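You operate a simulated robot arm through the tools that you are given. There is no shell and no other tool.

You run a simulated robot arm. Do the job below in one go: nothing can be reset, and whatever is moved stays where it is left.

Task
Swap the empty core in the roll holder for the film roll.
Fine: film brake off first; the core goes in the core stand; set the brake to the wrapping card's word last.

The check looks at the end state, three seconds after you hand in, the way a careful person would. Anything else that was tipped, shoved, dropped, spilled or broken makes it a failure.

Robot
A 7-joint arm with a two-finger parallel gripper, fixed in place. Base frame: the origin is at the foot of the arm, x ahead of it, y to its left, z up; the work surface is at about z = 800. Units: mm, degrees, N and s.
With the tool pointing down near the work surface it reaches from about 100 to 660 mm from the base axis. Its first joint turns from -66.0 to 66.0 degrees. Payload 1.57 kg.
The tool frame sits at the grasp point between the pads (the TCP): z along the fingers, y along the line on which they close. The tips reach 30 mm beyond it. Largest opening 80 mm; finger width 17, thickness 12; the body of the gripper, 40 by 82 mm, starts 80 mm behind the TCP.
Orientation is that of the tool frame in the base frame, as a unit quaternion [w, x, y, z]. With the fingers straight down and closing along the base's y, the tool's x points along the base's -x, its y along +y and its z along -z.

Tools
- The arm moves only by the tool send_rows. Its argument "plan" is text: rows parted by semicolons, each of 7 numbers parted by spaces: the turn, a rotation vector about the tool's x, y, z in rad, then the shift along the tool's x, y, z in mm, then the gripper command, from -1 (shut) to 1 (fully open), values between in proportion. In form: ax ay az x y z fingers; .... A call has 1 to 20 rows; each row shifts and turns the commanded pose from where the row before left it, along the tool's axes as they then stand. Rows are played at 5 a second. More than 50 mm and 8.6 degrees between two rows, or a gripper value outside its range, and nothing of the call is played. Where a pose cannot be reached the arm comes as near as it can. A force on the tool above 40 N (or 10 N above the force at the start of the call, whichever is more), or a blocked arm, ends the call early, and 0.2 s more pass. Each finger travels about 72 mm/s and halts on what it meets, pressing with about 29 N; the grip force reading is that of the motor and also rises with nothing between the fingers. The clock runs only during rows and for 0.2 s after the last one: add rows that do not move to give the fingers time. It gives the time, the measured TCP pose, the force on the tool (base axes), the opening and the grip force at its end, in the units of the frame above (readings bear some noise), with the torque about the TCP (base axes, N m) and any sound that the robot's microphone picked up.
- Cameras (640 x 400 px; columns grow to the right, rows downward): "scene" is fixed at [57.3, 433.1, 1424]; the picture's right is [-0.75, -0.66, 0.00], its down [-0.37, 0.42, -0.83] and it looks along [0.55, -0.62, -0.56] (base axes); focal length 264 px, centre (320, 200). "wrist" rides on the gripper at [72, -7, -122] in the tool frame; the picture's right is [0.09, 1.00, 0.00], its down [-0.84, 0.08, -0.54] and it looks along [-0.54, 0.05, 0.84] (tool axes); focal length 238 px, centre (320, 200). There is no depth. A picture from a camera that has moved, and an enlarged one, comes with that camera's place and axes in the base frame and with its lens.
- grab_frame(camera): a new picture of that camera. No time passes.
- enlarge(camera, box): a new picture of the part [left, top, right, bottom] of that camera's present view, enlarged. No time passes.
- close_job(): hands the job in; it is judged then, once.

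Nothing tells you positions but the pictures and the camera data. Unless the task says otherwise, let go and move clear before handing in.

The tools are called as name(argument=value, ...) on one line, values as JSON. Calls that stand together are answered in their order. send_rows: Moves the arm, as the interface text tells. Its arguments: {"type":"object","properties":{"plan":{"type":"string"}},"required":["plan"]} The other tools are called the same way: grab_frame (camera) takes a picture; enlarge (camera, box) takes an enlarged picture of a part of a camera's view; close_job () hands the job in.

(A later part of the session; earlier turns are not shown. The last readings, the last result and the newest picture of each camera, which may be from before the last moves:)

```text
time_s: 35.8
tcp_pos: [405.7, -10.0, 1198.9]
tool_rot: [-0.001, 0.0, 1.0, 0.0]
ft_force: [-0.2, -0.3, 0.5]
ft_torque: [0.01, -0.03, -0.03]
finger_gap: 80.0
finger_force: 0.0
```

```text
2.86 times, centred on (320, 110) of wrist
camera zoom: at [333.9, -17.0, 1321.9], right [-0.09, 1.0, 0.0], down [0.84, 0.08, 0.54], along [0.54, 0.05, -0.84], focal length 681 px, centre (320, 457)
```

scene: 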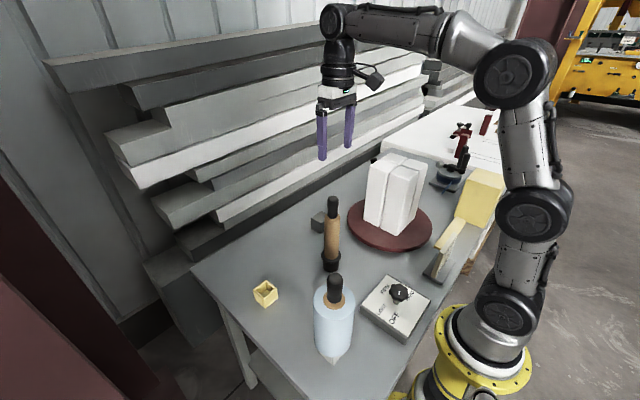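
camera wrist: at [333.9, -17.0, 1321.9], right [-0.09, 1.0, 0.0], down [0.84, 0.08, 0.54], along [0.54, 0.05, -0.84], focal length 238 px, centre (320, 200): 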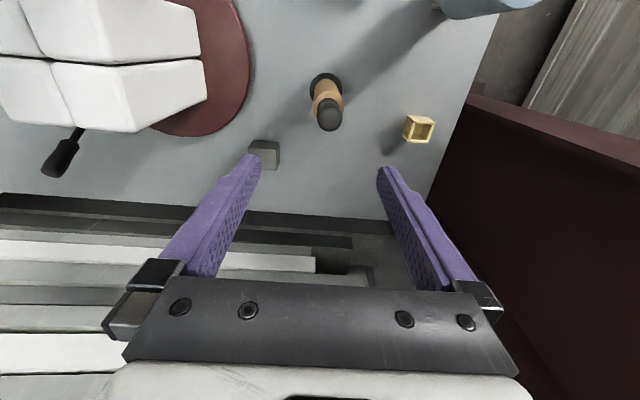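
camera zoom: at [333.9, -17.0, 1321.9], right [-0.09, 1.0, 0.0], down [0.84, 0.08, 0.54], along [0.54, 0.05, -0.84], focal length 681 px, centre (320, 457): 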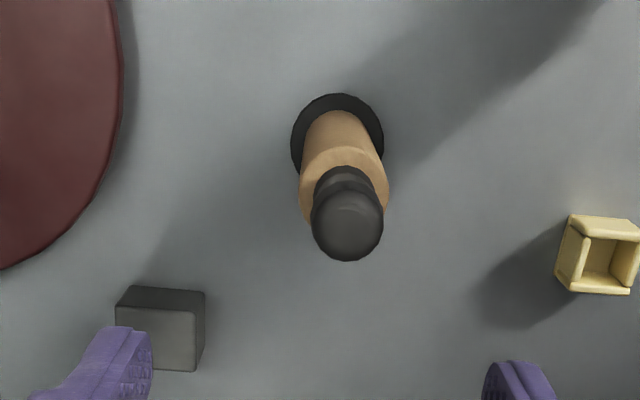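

The wrist view puts the core's axis at about (397.5, -0.5), consistent with the scene ray, with the top at z≈1060. I'll line up above it and check again.

send_rows(plan="0 0 0 4 4.7 33 1;0 0 0 4.2 4.6 33 1;0 0 0 0 0 28 1;0 0 0 0 0 0 1;0 0 0 0 0 0 1")

grab_frame(camera="wrist")

enlarge(camera="scene", box=[270, 130, 400, 280])

```text
time_s: 37.0
tcp_pos: [397.6, -0.7, 1103.3]
tool_rot: [-0.001, 0.0, 1.0, 0.0]
ft_force: [0.1, -0.1, -0.4]
ft_torque: [-0.02, 0.01, 0.02]
finger_gap: 80.2
finger_force: 0.0
```

```text
taken
camera wrist: at [325.2, -6.7, 1226.7], right [-0.09, 1.0, 0.0], down [0.84, 0.08, 0.54], along [0.54, 0.05, -0.84], focal length 238 px, centre (320, 200)
```

wrist: 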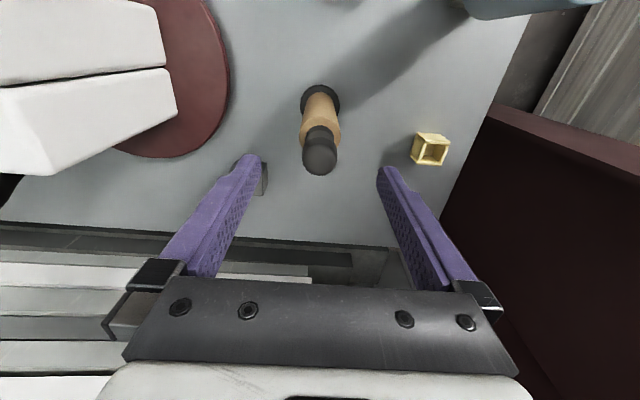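

```text
2.67 times, centred on (335, 205) of scene
camera zoom: at [57.3, 433.1, 1424.0], right [-0.75, -0.66, 0.0], down [-0.37, 0.42, -0.83], along [0.55, -0.62, -0.56], focal length 705 px, centre (280, 187)
```

zoom: 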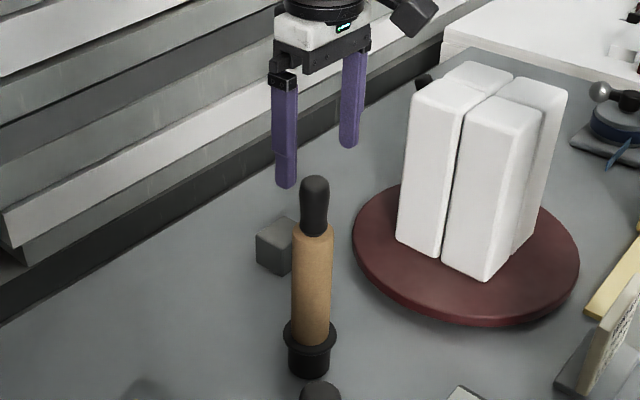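

enlarge(camera="wrist", box=[280, 70, 380, 190])

```text
3.33 times, centred on (330, 130) of wrist
camera zoom: at [325.2, -6.7, 1226.7], right [-0.09, 1.0, 0.0], down [0.84, 0.08, 0.54], along [0.54, 0.05, -0.84], focal length 794 px, centre (287, 433)
```

zoom: 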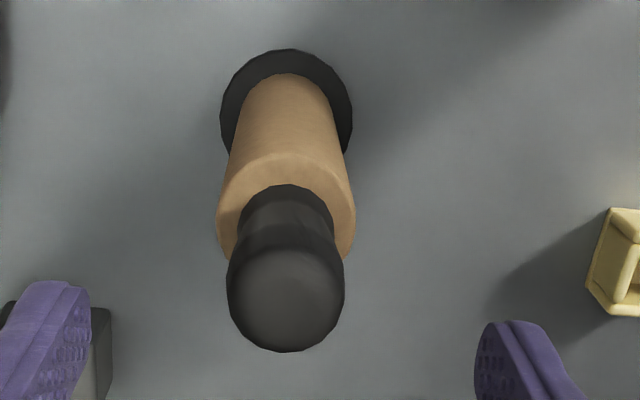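

The core axis is at (398, 0) and vertical; its grip is about 28 mm wide and the core 42 mm. I'm well aligned, so I'll go down to z≈1032 and grip it.

send_rows(plan="0 0 0 0 0.5 35 1;0 0 0 0 0 35 1;0 0 0 0 0 0 1;0 0 0 0 0 0 1")

grab_frame(camera="wrist")

enlarge(camera="scene", box=[270, 130, 400, 280])

```text
time_s: 38.0
tcp_pos: [397.9, -0.2, 1034.6]
tool_rot: [0.0, 0.0, 1.0, 0.0]
ft_force: [-0.1, 0.9, -0.1]
ft_torque: [-0.02, 0.0, 0.03]
finger_gap: 80.1
finger_force: 0.0
```

```text
taken
camera wrist: at [325.7, -6.4, 1157.0], right [-0.09, 1.0, 0.0], down [0.84, 0.08, 0.54], along [0.54, 0.05, -0.84], focal length 238 px, centre (320, 200)
```

wrist: 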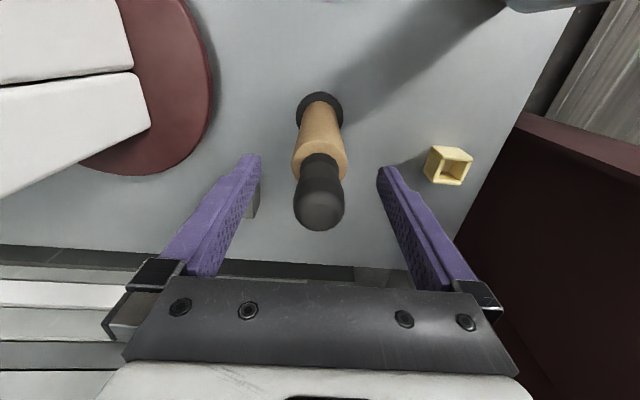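

```text
2.67 times, centred on (335, 205) of scene
camera zoom: at [57.3, 433.1, 1424.0], right [-0.75, -0.66, 0.0], down [-0.37, 0.42, -0.83], along [0.55, -0.62, -0.56], focal length 705 px, centre (280, 187)
```

zoom: 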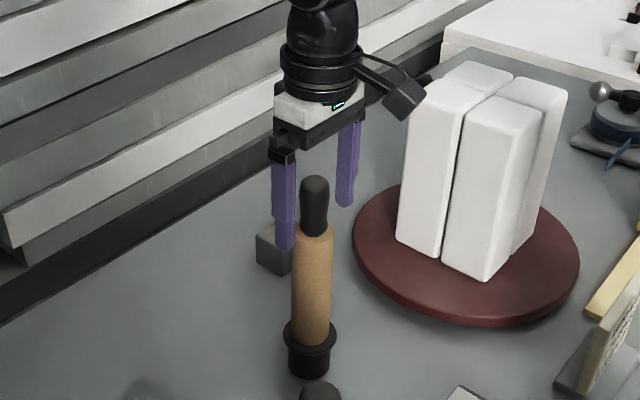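

send_rows(plan="0 0 0 0 0 0 -1;0 0 0 0 0 0 -1;0 0 0 0 0 0 -1;0 0 0 0 0 0 -1;0 0 0 0 0 0 -1;0 0 0 0 0 0 -1")

grab_frame(camera="wrist")

enlarge(camera="scene", box=[270, 130, 400, 280])

```text
time_s: 39.4
tcp_pos: [396.5, -1.0, 1033.7]
tool_rot: [-0.001, 0.0, 1.0, 0.0]
ft_force: [-0.3, -0.2, -0.3]
ft_torque: [-0.07, -0.01, 0.02]
finger_gap: 26.0
finger_force: 29.0
```

```text
taken
camera wrist: at [325.7, -6.5, 1157.1], right [-0.09, 1.0, 0.0], down [0.84, 0.08, 0.54], along [0.54, 0.05, -0.84], focal length 238 px, centre (320, 200)
```

wrist: 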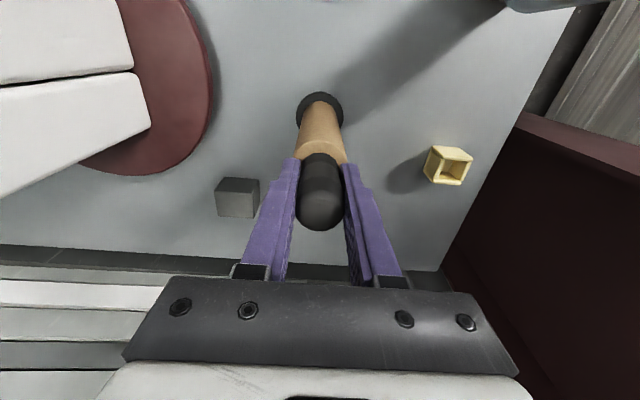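

```text
2.67 times, centred on (335, 205) of scene
camera zoom: at [57.3, 433.1, 1424.0], right [-0.75, -0.66, 0.0], down [-0.37, 0.42, -0.83], along [0.55, -0.62, -0.56], focal length 705 px, centre (280, 187)
```

zoom: 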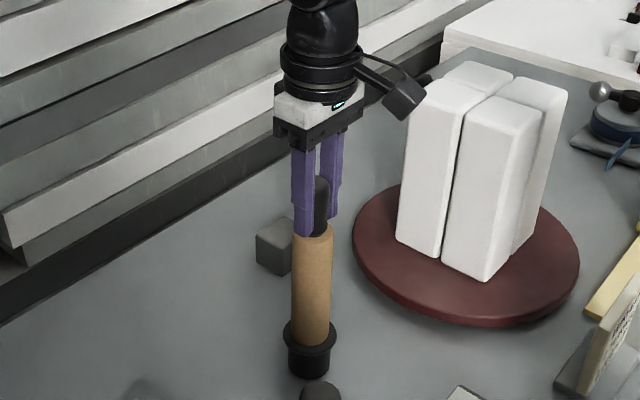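

I grip the core with almost no side load. I'll lift gently first and watch the force.

send_rows(plan="0 0 0 0 0 -4 -1;0 0 0 0 0 -4 -1;0 0 0 0 0 -6 -1;0 0 0 0 0 -6 -1;0 0 0 0 0 0 -1")

enlarge(camera="scene", box=[270, 130, 400, 280])

```text
time_s: 40.6
tcp_pos: [397.7, 0.3, 1055.4]
tool_rot: [0.0, 0.0, 1.0, 0.0]
ft_force: [-0.4, -0.5, -1.3]
ft_torque: [0.01, 0.02, -0.01]
finger_gap: 25.9
finger_force: 29.2
```

```text
2.67 times, centred on (335, 205) of scene
camera zoom: at [57.3, 433.1, 1424.0], right [-0.75, -0.66, 0.0], down [-0.37, 0.42, -0.83], along [0.55, -0.62, -0.56], focal length 705 px, centre (280, 187)
```

zoom: 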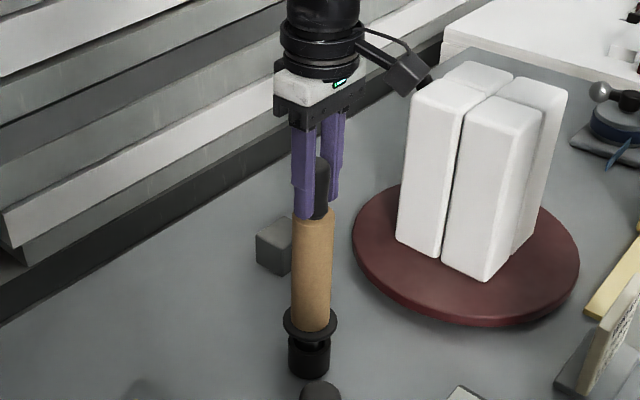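

The flange belongs to the core and comes up with it, with a spigot below it leaving the holder cylinder. I'll keep lifting straight up.

send_rows(plan="0 0 0 0 0 -8 -1;0 0 0 0 0 -10 -1;0 0 0 0 0 -12 -1;0 0 0 0 0 -15 -1;0 0 0 0 0 -15 -1;0 0 0 0 0 -15 -1;0 0 0 0 0 -15 -1;0 0 0 0 0 0 -1")

enlarge(camera="scene", box=[270, 130, 400, 280])

grab_frame(camera="wrist")

```text
time_s: 42.4
tcp_pos: [397.5, -0.1, 1145.3]
tool_rot: [-0.001, -0.001, 1.0, 0.0]
ft_force: [-0.7, 0.2, -0.5]
ft_torque: [0.01, -0.01, -0.01]
finger_gap: 26.1
finger_force: 29.7
```

```text
2.67 times, centred on (335, 205) of scene
camera zoom: at [57.3, 433.1, 1424.0], right [-0.75, -0.66, 0.0], down [-0.37, 0.42, -0.83], along [0.55, -0.62, -0.56], focal length 705 px, centre (280, 187)
```

zoom: 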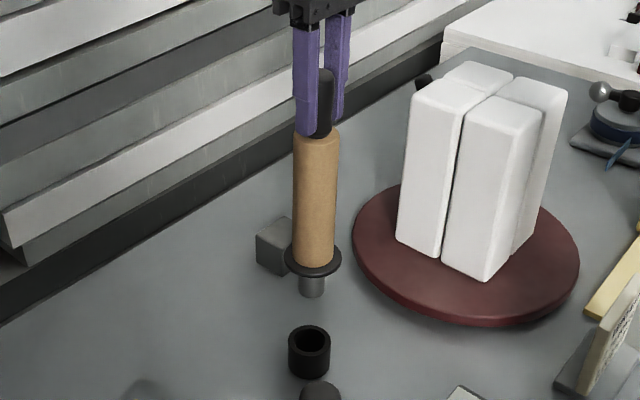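

```text
taken
camera wrist: at [325.6, -6.6, 1268.1], right [-0.09, 1.0, 0.0], down [0.84, 0.08, 0.54], along [0.54, 0.05, -0.84], focal length 238 px, centre (320, 200)
```

wrist: 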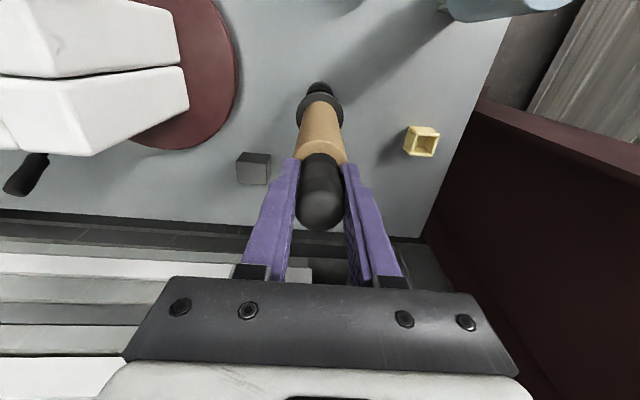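

The core is free: below the flange it has a gray spigot of about 27 mm, and the holder is an open black cup. Before moving I'll measure the yellow stand and spigot precisely.

enlarge(camera="wrist", box=[390, 110, 460, 170])

enlarge(camera="scene", box=[305, 220, 355, 280])

enlarge(camera="wrist", box=[280, 70, 360, 130])

```text
6.67 times, centred on (425, 140) of wrist
camera zoom: at [325.6, -6.6, 1268.1], right [-0.09, 1.0, 0.0], down [0.84, 0.08, 0.54], along [0.54, 0.05, -0.84], focal length 1589 px, centre (-380, 600)
```

zoom: 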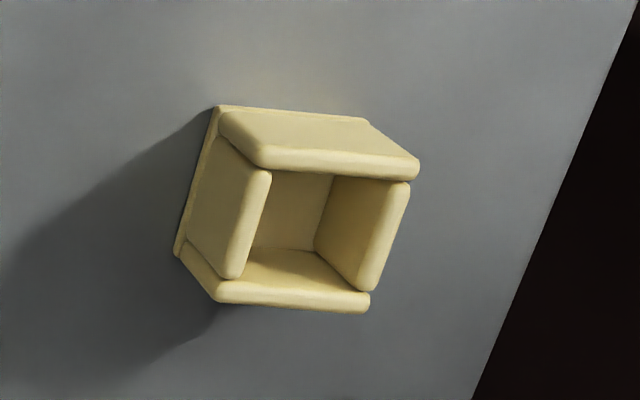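

```text
6.67 times, centred on (330, 250) of scene
camera zoom: at [57.3, 433.1, 1424.0], right [-0.75, -0.66, 0.0], down [-0.37, 0.42, -0.83], along [0.55, -0.62, -0.56], focal length 1763 px, centre (253, -133)
```

zoom: 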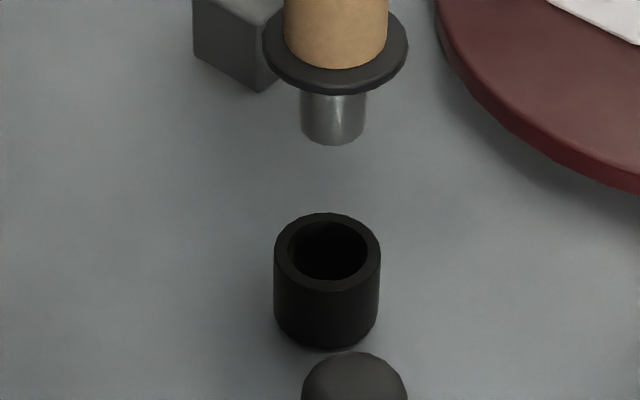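

```text
6.67 times, centred on (320, 100) of wrist
camera zoom: at [325.6, -6.6, 1268.1], right [-0.09, 1.0, 0.0], down [0.84, 0.08, 0.54], along [0.54, 0.05, -0.84], focal length 1589 px, centre (320, 867)
```

zoom: 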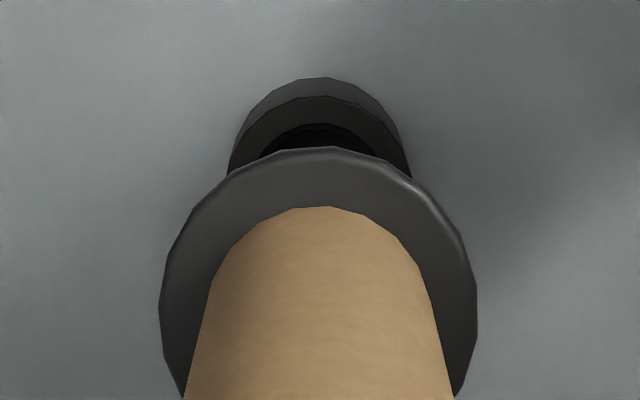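

The stand's hole is about 31 mm square, centred near (460, 200) with its top at z≈840; the spigot is about 27 mm, so I need ±2 mm. I'll carry the core above the stand and check.

send_rows(plan="0 0 0 -6 20 0 -1;0 0 0 -12.5 40 0 -1;0 0 0 -12.5 40 0 -1;0 0 0 -12.5 40 0 -1;0 0 0 -12.5 40 0 -1;0 0 0 -6 20 0 -1;0 0 0 0 0 0 -1;0 0 0 0 0 0 -1")

grab_frame(camera="wrist")

enlarge(camera="wrist", box=[270, 50, 370, 140])

enlarge(camera="scene", box=[225, 210, 305, 320])

```text
time_s: 44.2
tcp_pos: [459.2, 199.1, 1145.6]
tool_rot: [-0.001, -0.001, 1.0, 0.0]
ft_force: [-0.2, -0.2, -0.9]
ft_torque: [0.02, -0.01, 0.03]
finger_gap: 26.0
finger_force: 29.0
```

```text
taken
camera wrist: at [387.4, 192.6, 1268.2], right [-0.09, 1.0, 0.0], down [0.84, 0.08, 0.54], along [0.54, 0.05, -0.84], focal length 238 px, centre (320, 200)
```

wrist: 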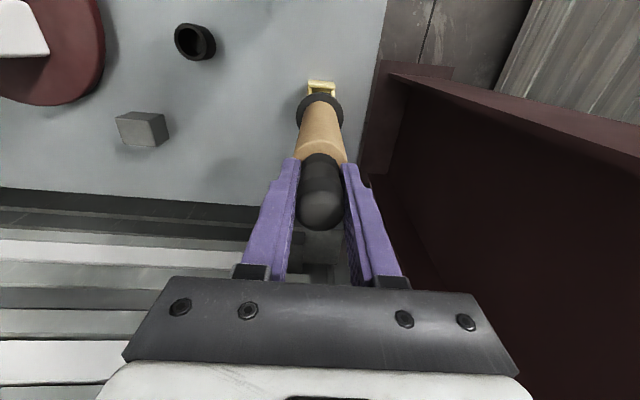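

```text
4.44 times, centred on (320, 95) of wrist
camera zoom: at [387.4, 192.6, 1268.2], right [-0.09, 1.0, 0.0], down [0.84, 0.08, 0.54], along [0.54, 0.05, -0.84], focal length 1059 px, centre (320, 667)
```

zoom: 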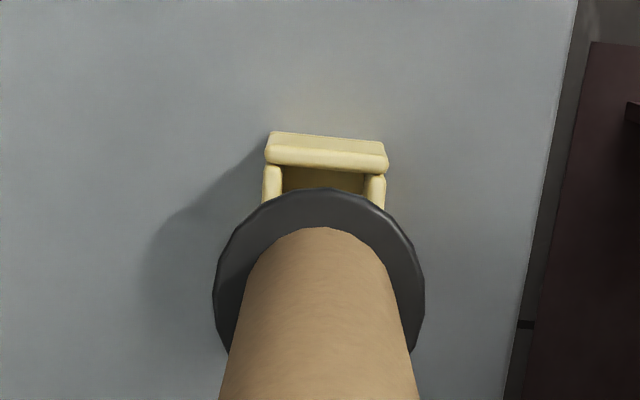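

```text
3.64 times, centred on (265, 265) of scene
camera zoom: at [57.3, 433.1, 1424.0], right [-0.75, -0.66, 0.0], down [-0.37, 0.42, -0.83], along [0.55, -0.62, -0.56], focal length 962 px, centre (520, -36)
```

zoom: 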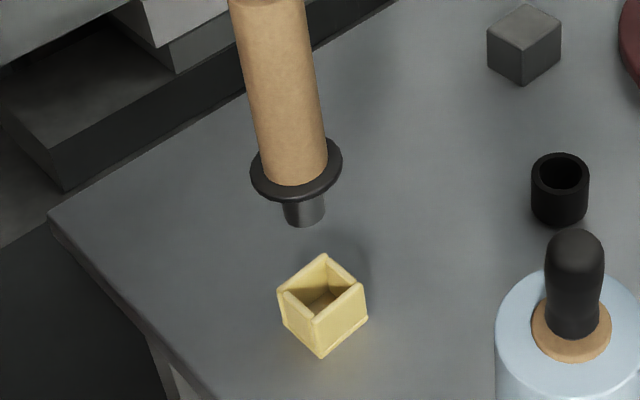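

The stand's near edge lies at x≈437.7, y 177.8–223.1, so its centre is (460.2, 200.5); the core needs to shift about (+0.7, +1.5). I'll correct and go down until the spigot tip is just above the stand.

send_rows(plan="0 0 0 -0.7 1.5 0 -1;0 0 0 0 0 20 -1;0 0 0 0 0 20 -1;0 0 0 0 0 14 -1;0 0 0 0 0 0 -1;0 0 0 0 0 0 -1")

enlarge(camera="wrist", box=[270, 50, 370, 140])

enlarge(camera="scene", box=[235, 240, 295, 315])

```text
time_s: 45.6
tcp_pos: [460.5, 201.2, 1090.5]
tool_rot: [-0.001, 0.001, 1.0, 0.0]
ft_force: [0.5, -0.9, -1.3]
ft_torque: [0.01, 0.02, -0.01]
finger_gap: 25.9
finger_force: 29.2
```

```text
4.44 times, centred on (320, 95) of wrist
camera zoom: at [388.6, 194.4, 1213.5], right [-0.09, 1.0, 0.0], down [0.84, 0.08, 0.54], along [0.54, 0.05, -0.84], focal length 1059 px, centre (320, 667)
```

zoom: 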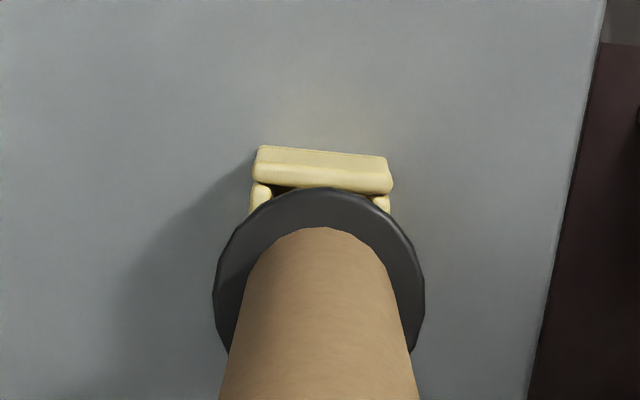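

```text
5.33 times, centred on (265, 278) of scene
camera zoom: at [57.3, 433.1, 1424.0], right [-0.75, -0.66, 0.0], down [-0.37, 0.42, -0.83], along [0.55, -0.62, -0.56], focal length 1410 px, centre (613, -213)
```

zoom: 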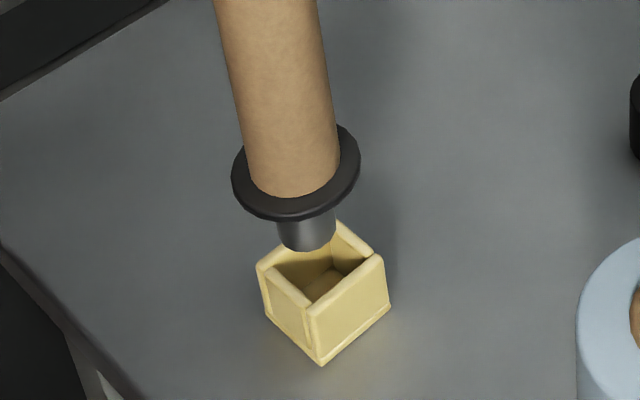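

The wrist view says I'm within about 1 mm, while the scene view suggests the spigot is a few mm off, so I'll zoom further before inserting.

enlarge(camera="scene", box=[250, 270, 286, 312])

enlarge(camera="wrist", box=[296, 75, 344, 105])

```text
9.52 times, centred on (268, 291) of scene
camera zoom: at [57.3, 433.1, 1424.0], right [-0.75, -0.66, 0.0], down [-0.37, 0.42, -0.83], along [0.55, -0.62, -0.56], focal length 2519 px, centre (815, -667)
```

zoom: 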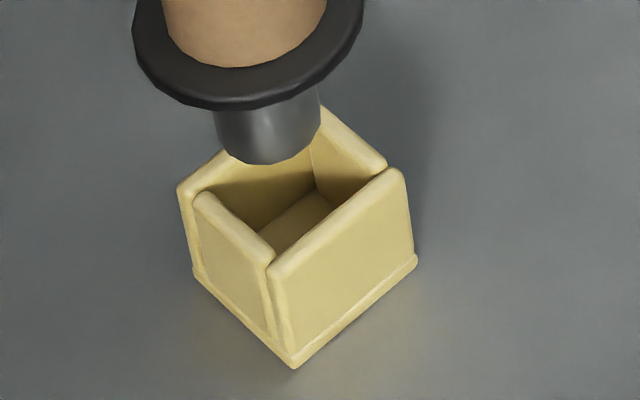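

```text
13.33 times, centred on (320, 90) of wrist
camera zoom: at [388.6, 194.4, 1213.5], right [-0.09, 1.0, 0.0], down [0.84, 0.08, 0.54], along [0.54, 0.05, -0.84], focal length 3178 px, centre (320, 1667)
```

zoom: 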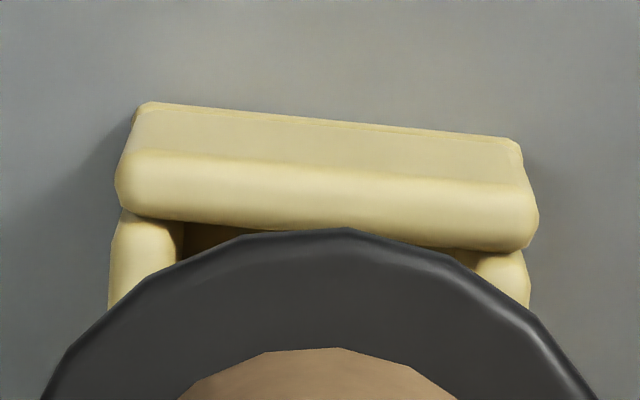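

The two views differ by about 3 mm along one diagonal, so I'll split the difference (shift about (-1.7, -1.5)), which keeps both within clearance, then lower carefully while watching force.

send_rows(plan="0 0 0 1.7 -1.5 0 -1;0 0 0 0 0 8 -1;0 0 0 0 0 8 -1;0 0 0 0 0 0 -1;0 0 0 0 0 0 -1")

enlarge(camera="scene", box=[250, 270, 286, 312])

enlarge(camera="wrist", box=[290, 70, 350, 110])

```text
time_s: 46.8
tcp_pos: [457.4, 200.8, 1073.8]
tool_rot: [-0.001, 0.001, 1.0, 0.0]
ft_force: [0.3, 0.6, -1.6]
ft_torque: [0.01, -0.03, 0.01]
finger_gap: 26.0
finger_force: 28.7
```

```text
9.52 times, centred on (268, 291) of scene
camera zoom: at [57.3, 433.1, 1424.0], right [-0.75, -0.66, 0.0], down [-0.37, 0.42, -0.83], along [0.55, -0.62, -0.56], focal length 2519 px, centre (815, -667)
```

zoom: 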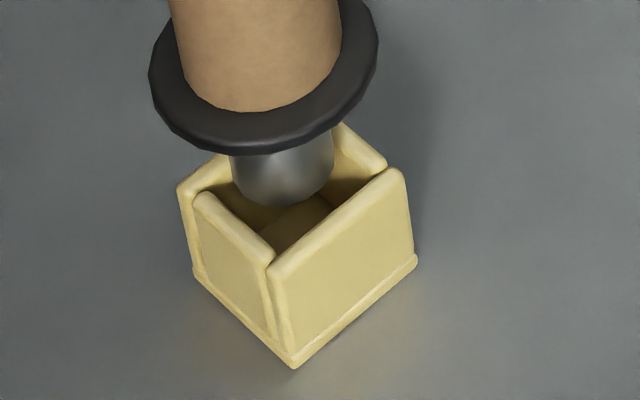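

```text
10.00 times, centred on (320, 90) of wrist
camera zoom: at [386.6, 193.7, 1197.1], right [-0.09, 1.0, 0.0], down [0.84, 0.08, 0.54], along [0.54, 0.05, -0.84], focal length 2384 px, centre (320, 1300)
```

zoom: 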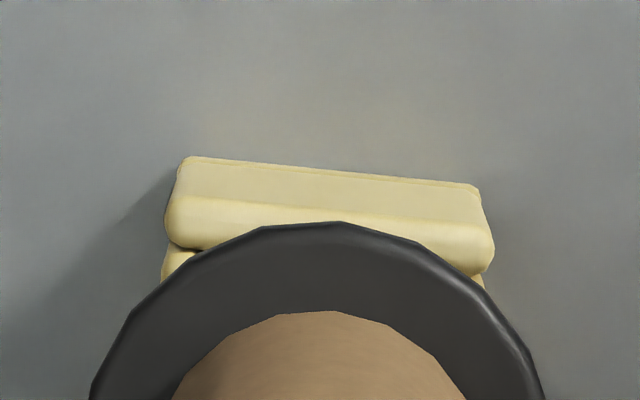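

Re-solving the flange ellipse shows the core axis sits about 2.5 mm beyond the TCP in x, which reconciles both views. The remaining offset is about (+1, +0.4), so I'll correct it and go down in small steps.

send_rows(plan="0 0 0 1.0 -0.5 0 -1;0 0 0 0 0 4 -1;0 0 0 0 0 4 -1;0 0 0 0 0 3 -1;0 0 0 0 0 0 -1")

enlarge(camera="scene", box=[250, 270, 286, 312])

```text
time_s: 48.0
tcp_pos: [458.0, 199.0, 1064.0]
tool_rot: [0.0, 0.0, 1.0, 0.0]
ft_force: [0.1, 0.3, -1.4]
ft_torque: [0.0, 0.02, 0.0]
finger_gap: 25.8
finger_force: 29.0
```

```text
9.52 times, centred on (268, 291) of scene
camera zoom: at [57.3, 433.1, 1424.0], right [-0.75, -0.66, 0.0], down [-0.37, 0.42, -0.83], along [0.55, -0.62, -0.56], focal length 2519 px, centre (815, -667)
```

zoom: 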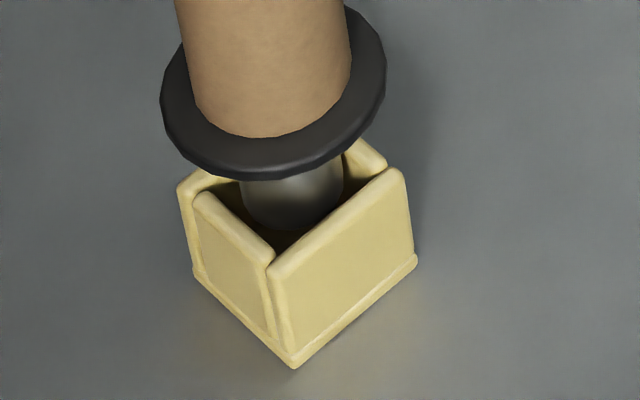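

The spigot is entering the hole centrally with no contact force. I'll keep lowering.

send_rows(plan="0 0 0 0 0 3 -1;0 0 0 0 0 3 -1;0 0 0 0 0 3 -1;0 0 0 0 0 0 -1")

enlarge(camera="scene", box=[250, 270, 286, 312])

```text
time_s: 49.0
tcp_pos: [457.9, 199.2, 1053.6]
tool_rot: [-0.001, 0.0, 1.0, 0.0]
ft_force: [0.6, -0.8, -1.7]
ft_torque: [-0.03, 0.01, 0.02]
finger_gap: 26.1
finger_force: 28.6
```

```text
9.52 times, centred on (268, 291) of scene
camera zoom: at [57.3, 433.1, 1424.0], right [-0.75, -0.66, 0.0], down [-0.37, 0.42, -0.83], along [0.55, -0.62, -0.56], focal length 2519 px, centre (815, -667)
```

zoom: 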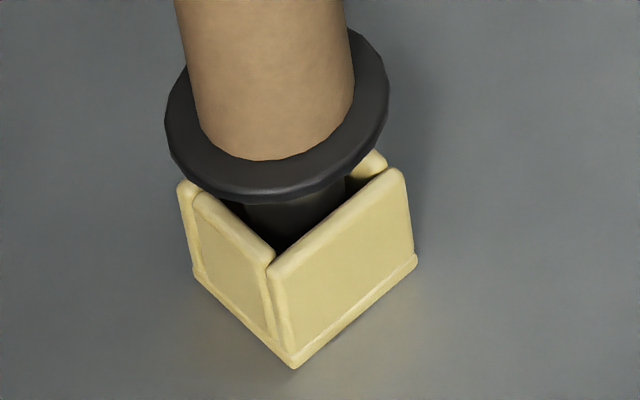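

send_rows(plan="0 0 0 0 0 4 -1;0 0 0 0 0 4 -1;0 0 0 0 0 4 -1;0 0 0 0 0 0 -1")

send_rows(plan="0 0 0 0 0 2 -1;0 0 0 0 0 2 -1;0 0 0 0 0 0 -1")

enlarge(camera="scene", box=[250, 270, 286, 312])

```text
time_s: 50.0
tcp_pos: [456.3, 199.1, 1041.9]
tool_rot: [-0.001, 0.0, 1.0, 0.0]
ft_force: [-0.1, 0.3, -2.1]
ft_torque: [0.0, -0.01, 0.0]
finger_gap: 26.2
finger_force: 28.9
```

```text
time_s: 50.8
tcp_pos: [456.9, 198.5, 1038.6]
tool_rot: [-0.001, 0.0, 1.0, 0.0]
ft_force: [0.3, 0.4, -1.3]
ft_torque: [0.01, 0.0, 0.02]
finger_gap: 25.9
finger_force: 29.0
```

```text
9.52 times, centred on (268, 291) of scene
camera zoom: at [57.3, 433.1, 1424.0], right [-0.75, -0.66, 0.0], down [-0.37, 0.42, -0.83], along [0.55, -0.62, -0.56], focal length 2519 px, centre (815, -667)
```

zoom: 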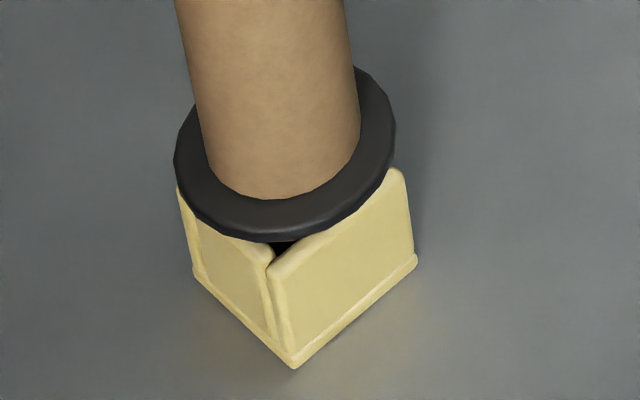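

send_rows(plan="0 0 0 0 0 2 -1;0 0 0 0 0 1 -1;0 0 0 0 0 0 -1")

send_rows(plan="0 0 0 0 0 1 -1;0 0 0 0 0 0 -1")

send_rows(plan="0 0 0 0 0 1 -1;0 0 0 0 0 0 -1")

```text
time_s: 51.6
tcp_pos: [456.4, 199.3, 1035.5]
tool_rot: [-0.001, 0.0, 1.0, 0.0]
ft_force: [0.0, -0.2, -1.0]
ft_torque: [0.02, 0.0, 0.0]
finger_gap: 25.8
finger_force: 28.9
```

```text
time_s: 52.2
tcp_pos: [457.8, 199.5, 1035.4]
tool_rot: [-0.001, 0.001, 1.0, 0.0]
ft_force: [0.3, -0.5, -1.8]
ft_torque: [0.02, 0.0, -0.01]
finger_gap: 26.0
finger_force: 29.0
```

```text
time_s: 52.8
tcp_pos: [456.3, 198.4, 1033.5]
tool_rot: [0.0, -0.001, 1.0, 0.0]
ft_force: [0.0, -0.5, 2.2]
ft_torque: [0.0, 0.2, 0.02]
finger_gap: 25.8
finger_force: 29.1
```

send_rows(plan="0 0 0 0 0 0.7 -1;0 0 0 0 0 0 -1")

enlarge(camera="scene", box=[250, 270, 286, 312])

enlarge(camera="wrist", box=[280, 60, 360, 130])

```text
time_s: 53.4
tcp_pos: [457.1, 199.7, 1033.7]
tool_rot: [0.0, 0.0, 1.0, 0.0]
ft_force: [-2.8, -1.6, 9.7]
ft_torque: [-0.2, 0.57, 0.0]
finger_gap: 25.9
finger_force: 28.2
```

```text
9.52 times, centred on (268, 291) of scene
camera zoom: at [57.1, 433.0, 1424.0], right [-0.75, -0.66, 0.0], down [-0.37, 0.42, -0.83], along [0.55, -0.62, -0.56], focal length 2519 px, centre (815, -667)
```

zoom: 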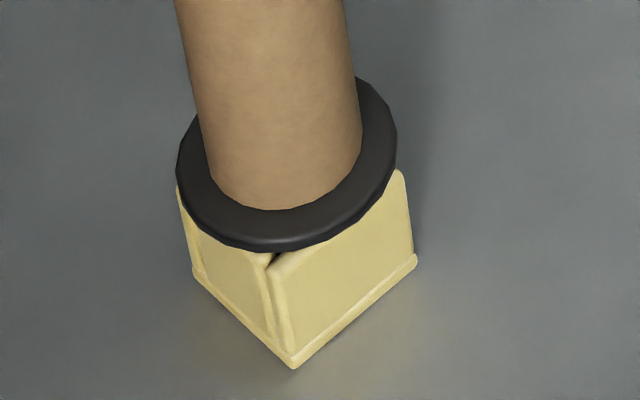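

```text
5.71 times, centred on (320, 95) of wrist
camera zoom: at [385.3, 192.5, 1157.0], right [-0.09, 1.0, 0.0], down [0.84, 0.08, 0.54], along [0.54, 0.05, -0.84], focal length 1362 px, centre (320, 800)
```

zoom: 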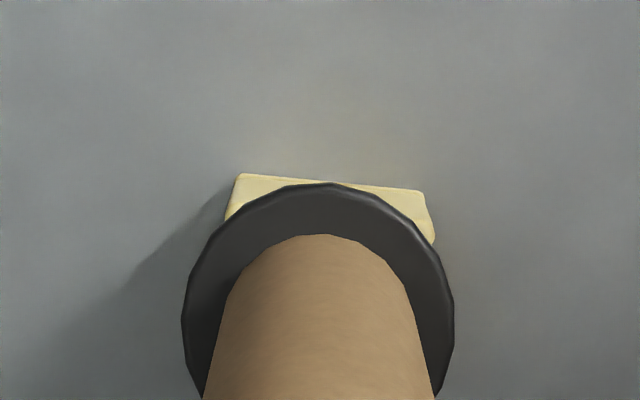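

The flange is seated on the stand (contact at the same height as it had in the holder). I'll relieve the load slightly and release.

send_rows(plan="0 0 0 0.4 -0.2 -0.3 -1;0 0 0 0 0 0 -1")

send_rows(plan="0 0 0 0 0 0 -0.1;0 0 0 0 0 0 0.1;0 0 0 0 0 0 0.4;0 0 0 0 0 0 1;0 0 0 0 0 0 1;0 0 0 0 0 0 1")

enlarge(camera="scene", box=[220, 180, 310, 320])

grab_frame(camera="wrist")

```text
time_s: 54.0
tcp_pos: [457.5, 200.1, 1033.8]
tool_rot: [0.0, 0.001, 1.0, -0.001]
ft_force: [-1.1, -1.3, 9.5]
ft_torque: [-0.07, 0.18, 0.01]
finger_gap: 26.1
finger_force: 28.6
```

```text
time_s: 55.4
tcp_pos: [456.4, 199.3, 1033.9]
tool_rot: [0.0, 0.0, 1.0, 0.0]
ft_force: [0.0, 0.1, 0.2]
ft_torque: [0.01, 0.01, -0.01]
finger_gap: 80.0
finger_force: 0.0
```

```text
2.86 times, centred on (265, 250) of scene
camera zoom: at [57.3, 433.1, 1424.0], right [-0.75, -0.66, 0.0], down [-0.37, 0.42, -0.83], along [0.55, -0.62, -0.56], focal length 756 px, centre (477, 57)
```

zoom: 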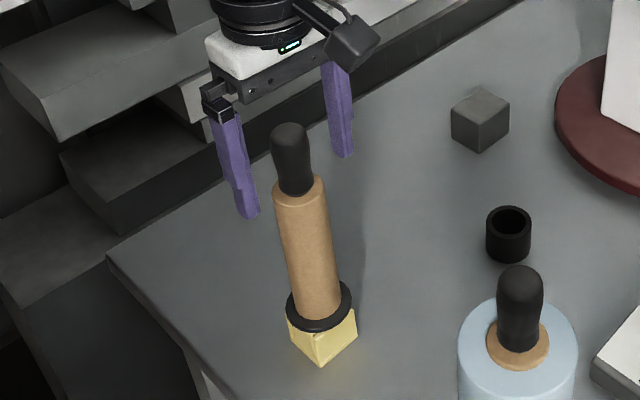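

```text
taken
camera wrist: at [385.1, 192.5, 1156.3], right [-0.09, 1.0, 0.0], down [0.84, 0.08, 0.54], along [0.54, 0.05, -0.84], focal length 238 px, centre (320, 200)
```

wrist: 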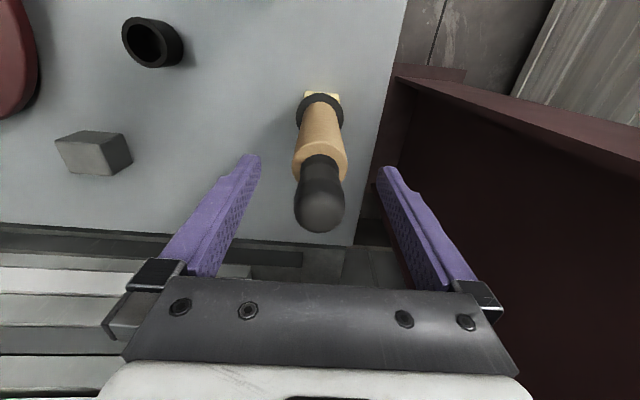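

The core stands upright in the stand. I'll rise straight up, then go over to the film roll.

send_rows(plan="0 0 0 0 0 -30 1;0 0 0 0 0 -40 1;0 0 0 0 0 -45 1;0 0 0 0 0 -45 1;0 0 0 44 -2 0 1;0 0 0 44 -2 0 1;0 0 0 44 -2 0 1;0 0 0 44 -2 0 1;0 0 0 43 -2 0 1;0 0 0 0 0 0 1;0 0 0 0 0 0 1")

grab_frame(camera="wrist")

grab_frame(camera="scene")

enlarge(camera="wrist", box=[250, 40, 390, 190])

```text
time_s: 57.8
tcp_pos: [237.1, 190.2, 1195.1]
tool_rot: [-0.001, -0.001, 1.0, 0.0]
ft_force: [-0.5, 0.1, 0.2]
ft_torque: [-0.01, 0.02, 0.02]
finger_gap: 79.9
finger_force: 0.1
```

```text
taken
camera wrist: at [166.0, 182.7, 1317.2], right [-0.09, 1.0, 0.0], down [0.84, 0.08, 0.54], along [0.54, 0.05, -0.84], focal length 238 px, centre (320, 200)
```

wrist: 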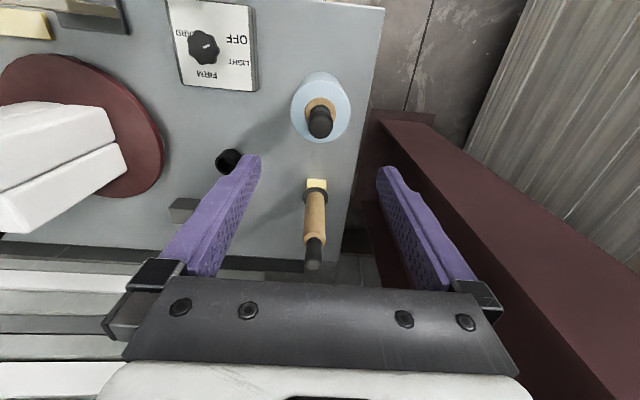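

```text
taken
```

scene: 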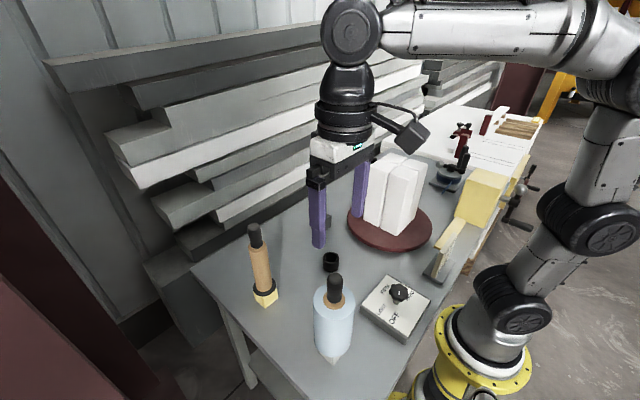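

```text
2.67 times, centred on (320, 115) of wrist
camera zoom: at [166.0, 182.7, 1317.2], right [-0.09, 1.0, 0.0], down [0.84, 0.08, 0.54], along [0.54, 0.05, -0.84], focal length 636 px, centre (320, 427)
```

zoom: 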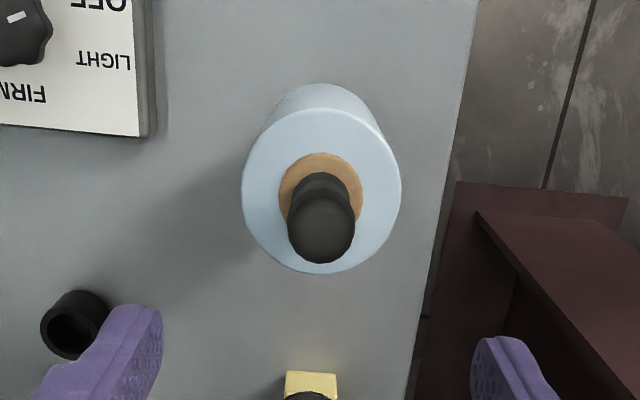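

The film roll's axis is at about (240, 190), about 2 mm ahead of the TCP. I'll shift and come down partway to check before gripping.

send_rows(plan="0 0 0 -2 0.2 0 1;0 0 0 0 0 45 1;0 0 0 0 0 48 1;0 0 0 0 0 0 1;0 0 0 0 0 0 1")

enlarge(camera="wrist", box=[250, 40, 390, 190])

enlarge(camera="scene", box=[270, 200, 400, 370])

```text
time_s: 59.0
tcp_pos: [240.5, 188.8, 1100.0]
tool_rot: [-0.001, 0.0, 1.0, 0.0]
ft_force: [-0.3, -0.2, -0.8]
ft_torque: [-0.03, 0.01, 0.02]
finger_gap: 79.7
finger_force: 0.1
```

```text
2.67 times, centred on (320, 115) of wrist
camera zoom: at [168.7, 181.8, 1222.6], right [-0.09, 1.0, 0.0], down [0.84, 0.08, 0.54], along [0.54, 0.05, -0.84], focal length 636 px, centre (320, 427)
```

zoom: 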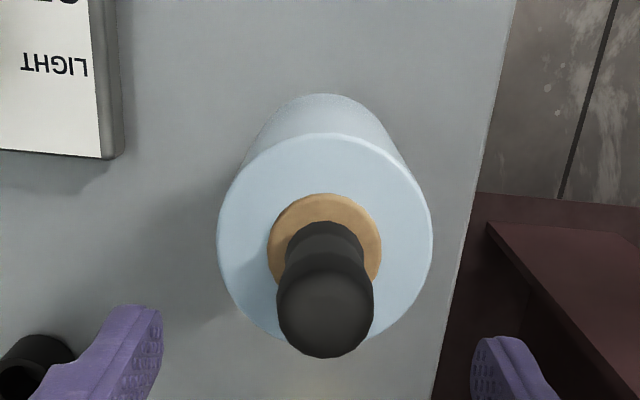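

```text
2.35 times, centred on (335, 285) of scene
camera zoom: at [57.3, 433.1, 1424.0], right [-0.75, -0.66, 0.0], down [-0.37, 0.42, -0.83], along [0.55, -0.62, -0.56], focal length 622 px, centre (285, 0)
```

zoom: 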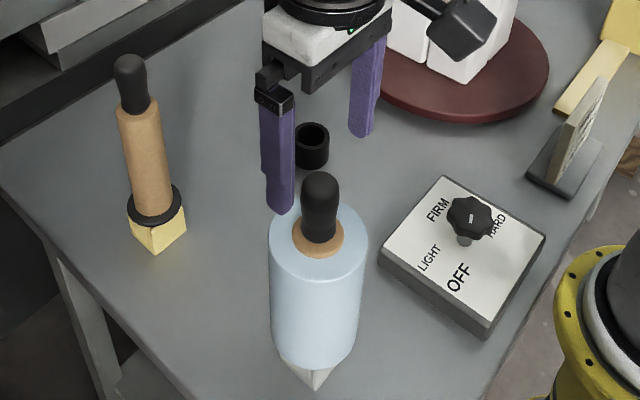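

The roll is centred in x; it needs about +1.2 mm in y. I'll correct and descend to grip height (z≈1034).

send_rows(plan="0 0 0 0 1.2 0 1;0 0 0 0 0 33 1;0 0 0 0 0 33 1;0 0 0 0 0 0 1;0 0 0 0 0 0 1")

grab_frame(camera="wrist")

enlarge(camera="scene", box=[270, 200, 400, 370])

```text
time_s: 60.2
tcp_pos: [240.0, 190.3, 1033.9]
tool_rot: [-0.001, 0.0, 1.0, 0.0]
ft_force: [0.1, -0.1, -0.9]
ft_torque: [0.01, 0.01, -0.01]
finger_gap: 80.2
finger_force: 0.0
```

```text
taken
camera wrist: at [168.8, 183.7, 1156.8], right [-0.09, 1.0, 0.0], down [0.84, 0.08, 0.54], along [0.54, 0.05, -0.84], focal length 238 px, centre (320, 200)
```

wrist: 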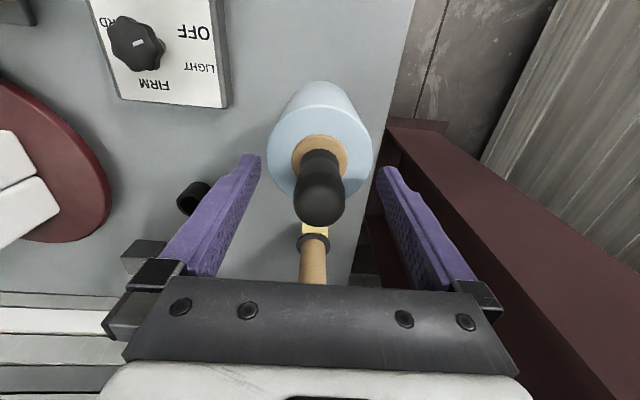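

```text
2.35 times, centred on (335, 285) of scene
camera zoom: at [57.3, 433.1, 1424.0], right [-0.75, -0.66, 0.0], down [-0.37, 0.42, -0.83], along [0.55, -0.62, -0.56], focal length 622 px, centre (285, 0)
```

zoom: 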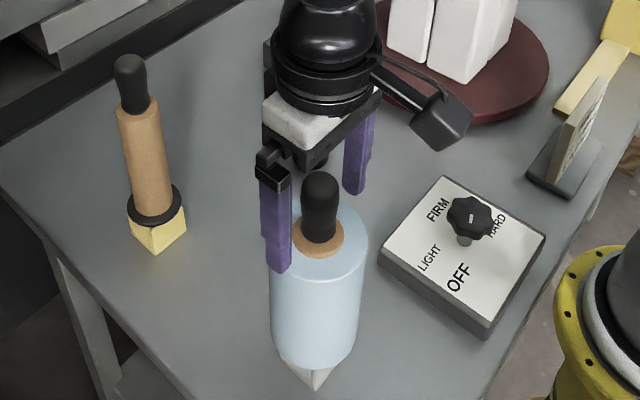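

send_rows(plan="0 0 0 0 0 0 -1;0 0 0 0 0 0 -1;0 0 0 0 0 0 -1;0 0 0 0 0 0 -1;0 0 0 0 0 0 -1;0 0 0 0 0 0 -1")

grab_frame(camera="wrist")

enlarge(camera="scene", box=[270, 200, 400, 370])

```text
time_s: 61.6
tcp_pos: [241.4, 189.5, 1035.0]
tool_rot: [-0.001, 0.0, 1.0, -0.001]
ft_force: [0.7, -1.4, 1.5]
ft_torque: [-0.41, -0.05, -0.01]
finger_gap: 27.3
finger_force: 28.8
```

```text
taken
camera wrist: at [168.8, 183.6, 1157.1], right [-0.09, 1.0, 0.0], down [0.84, 0.08, 0.54], along [0.54, 0.05, -0.84], focal length 238 px, centre (320, 200)
```

wrist: 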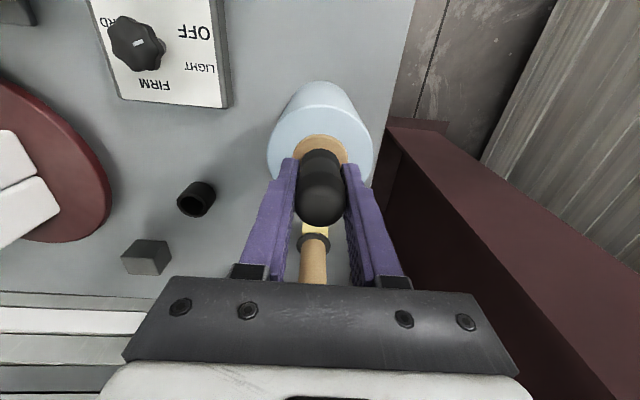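

```text
2.35 times, centred on (335, 285) of scene
camera zoom: at [57.3, 433.0, 1424.0], right [-0.75, -0.66, 0.0], down [-0.37, 0.42, -0.83], along [0.55, -0.62, -0.56], focal length 622 px, centre (285, 0)
```

zoom: 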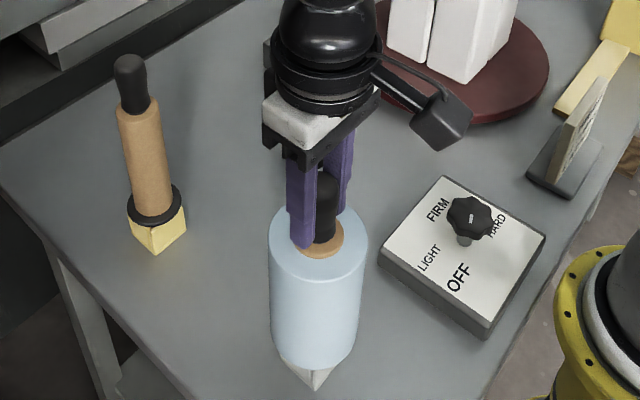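

Gripped. I'll lift gently and watch the weight and the roll.

send_rows(plan="0 0 0 0 0 -2 -1;0 0 0 0 0 -4 -1;0 0 0 0 0 -6 -1;0 0 0 0 0 -6 -1;0 0 0 0 0 0 -1")

enlarge(camera="scene", box=[270, 200, 400, 370])

```text
time_s: 62.8
tcp_pos: [239.5, 190.2, 1053.1]
tool_rot: [-0.001, 0.0, 1.0, 0.0]
ft_force: [0.4, 1.4, -3.8]
ft_torque: [0.03, 0.0, 0.02]
finger_gap: 27.1
finger_force: 29.7
```

```text
2.35 times, centred on (335, 285) of scene
camera zoom: at [57.3, 433.1, 1424.0], right [-0.75, -0.66, 0.0], down [-0.37, 0.42, -0.83], along [0.55, -0.62, -0.56], focal length 622 px, centre (285, 0)
```

zoom: 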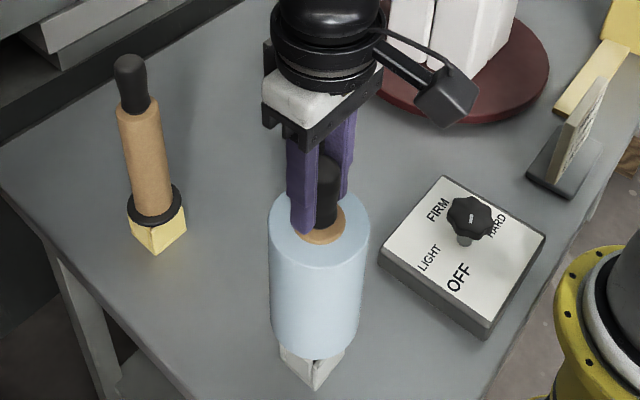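

The roll is lifting cleanly (about 4 N). I'll continue up to clear the stand.

send_rows(plan="0 0 0 0 0 -10 -1;0 0 0 0 0 -15 -1;0 0 0 0 0 -20 -1;0 0 0 0 0 -25 -1;0 0 0 0 0 -25 -1;0 0 0 0 0 0 -1;0 0 0 0 0 0 -1")

grab_frame(camera="scene")

grab_frame(camera="wrist")

enlarge(camera="scene", box=[270, 200, 400, 370])

```text
time_s: 64.4
tcp_pos: [240.3, 190.2, 1147.9]
tool_rot: [-0.001, 0.0, 1.0, 0.001]
ft_force: [-0.5, 0.0, -4.4]
ft_torque: [0.01, 0.03, 0.0]
finger_gap: 27.0
finger_force: 29.0
```

```text
taken
```

scene: 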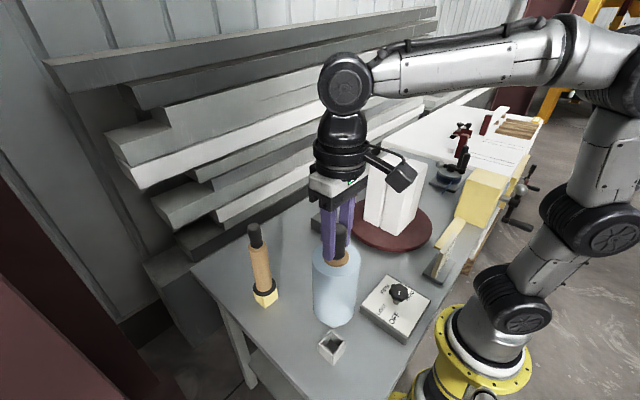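

```text
taken
camera wrist: at [168.7, 183.7, 1271.0], right [-0.09, 1.0, 0.0], down [0.84, 0.08, 0.54], along [0.54, 0.05, -0.84], focal length 238 px, centre (320, 200)
```

wrist: 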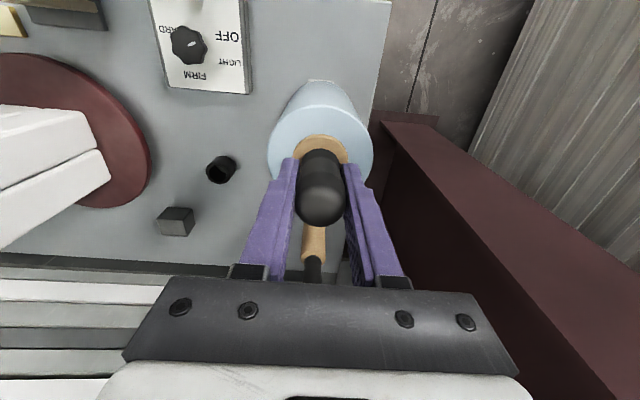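

```text
2.35 times, centred on (335, 285) of scene
camera zoom: at [57.3, 433.1, 1424.0], right [-0.75, -0.66, 0.0], down [-0.37, 0.42, -0.83], along [0.55, -0.62, -0.56], focal length 622 px, centre (285, 0)
```

zoom: 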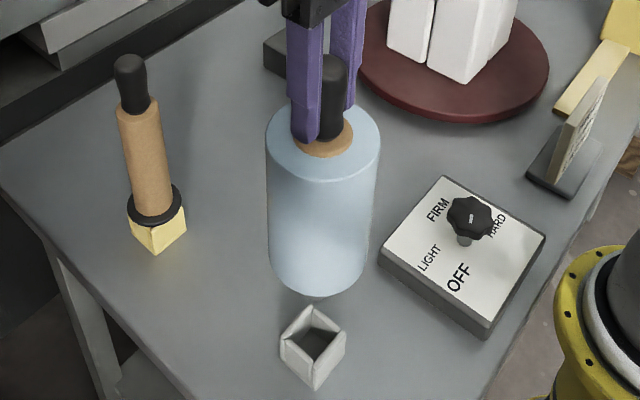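

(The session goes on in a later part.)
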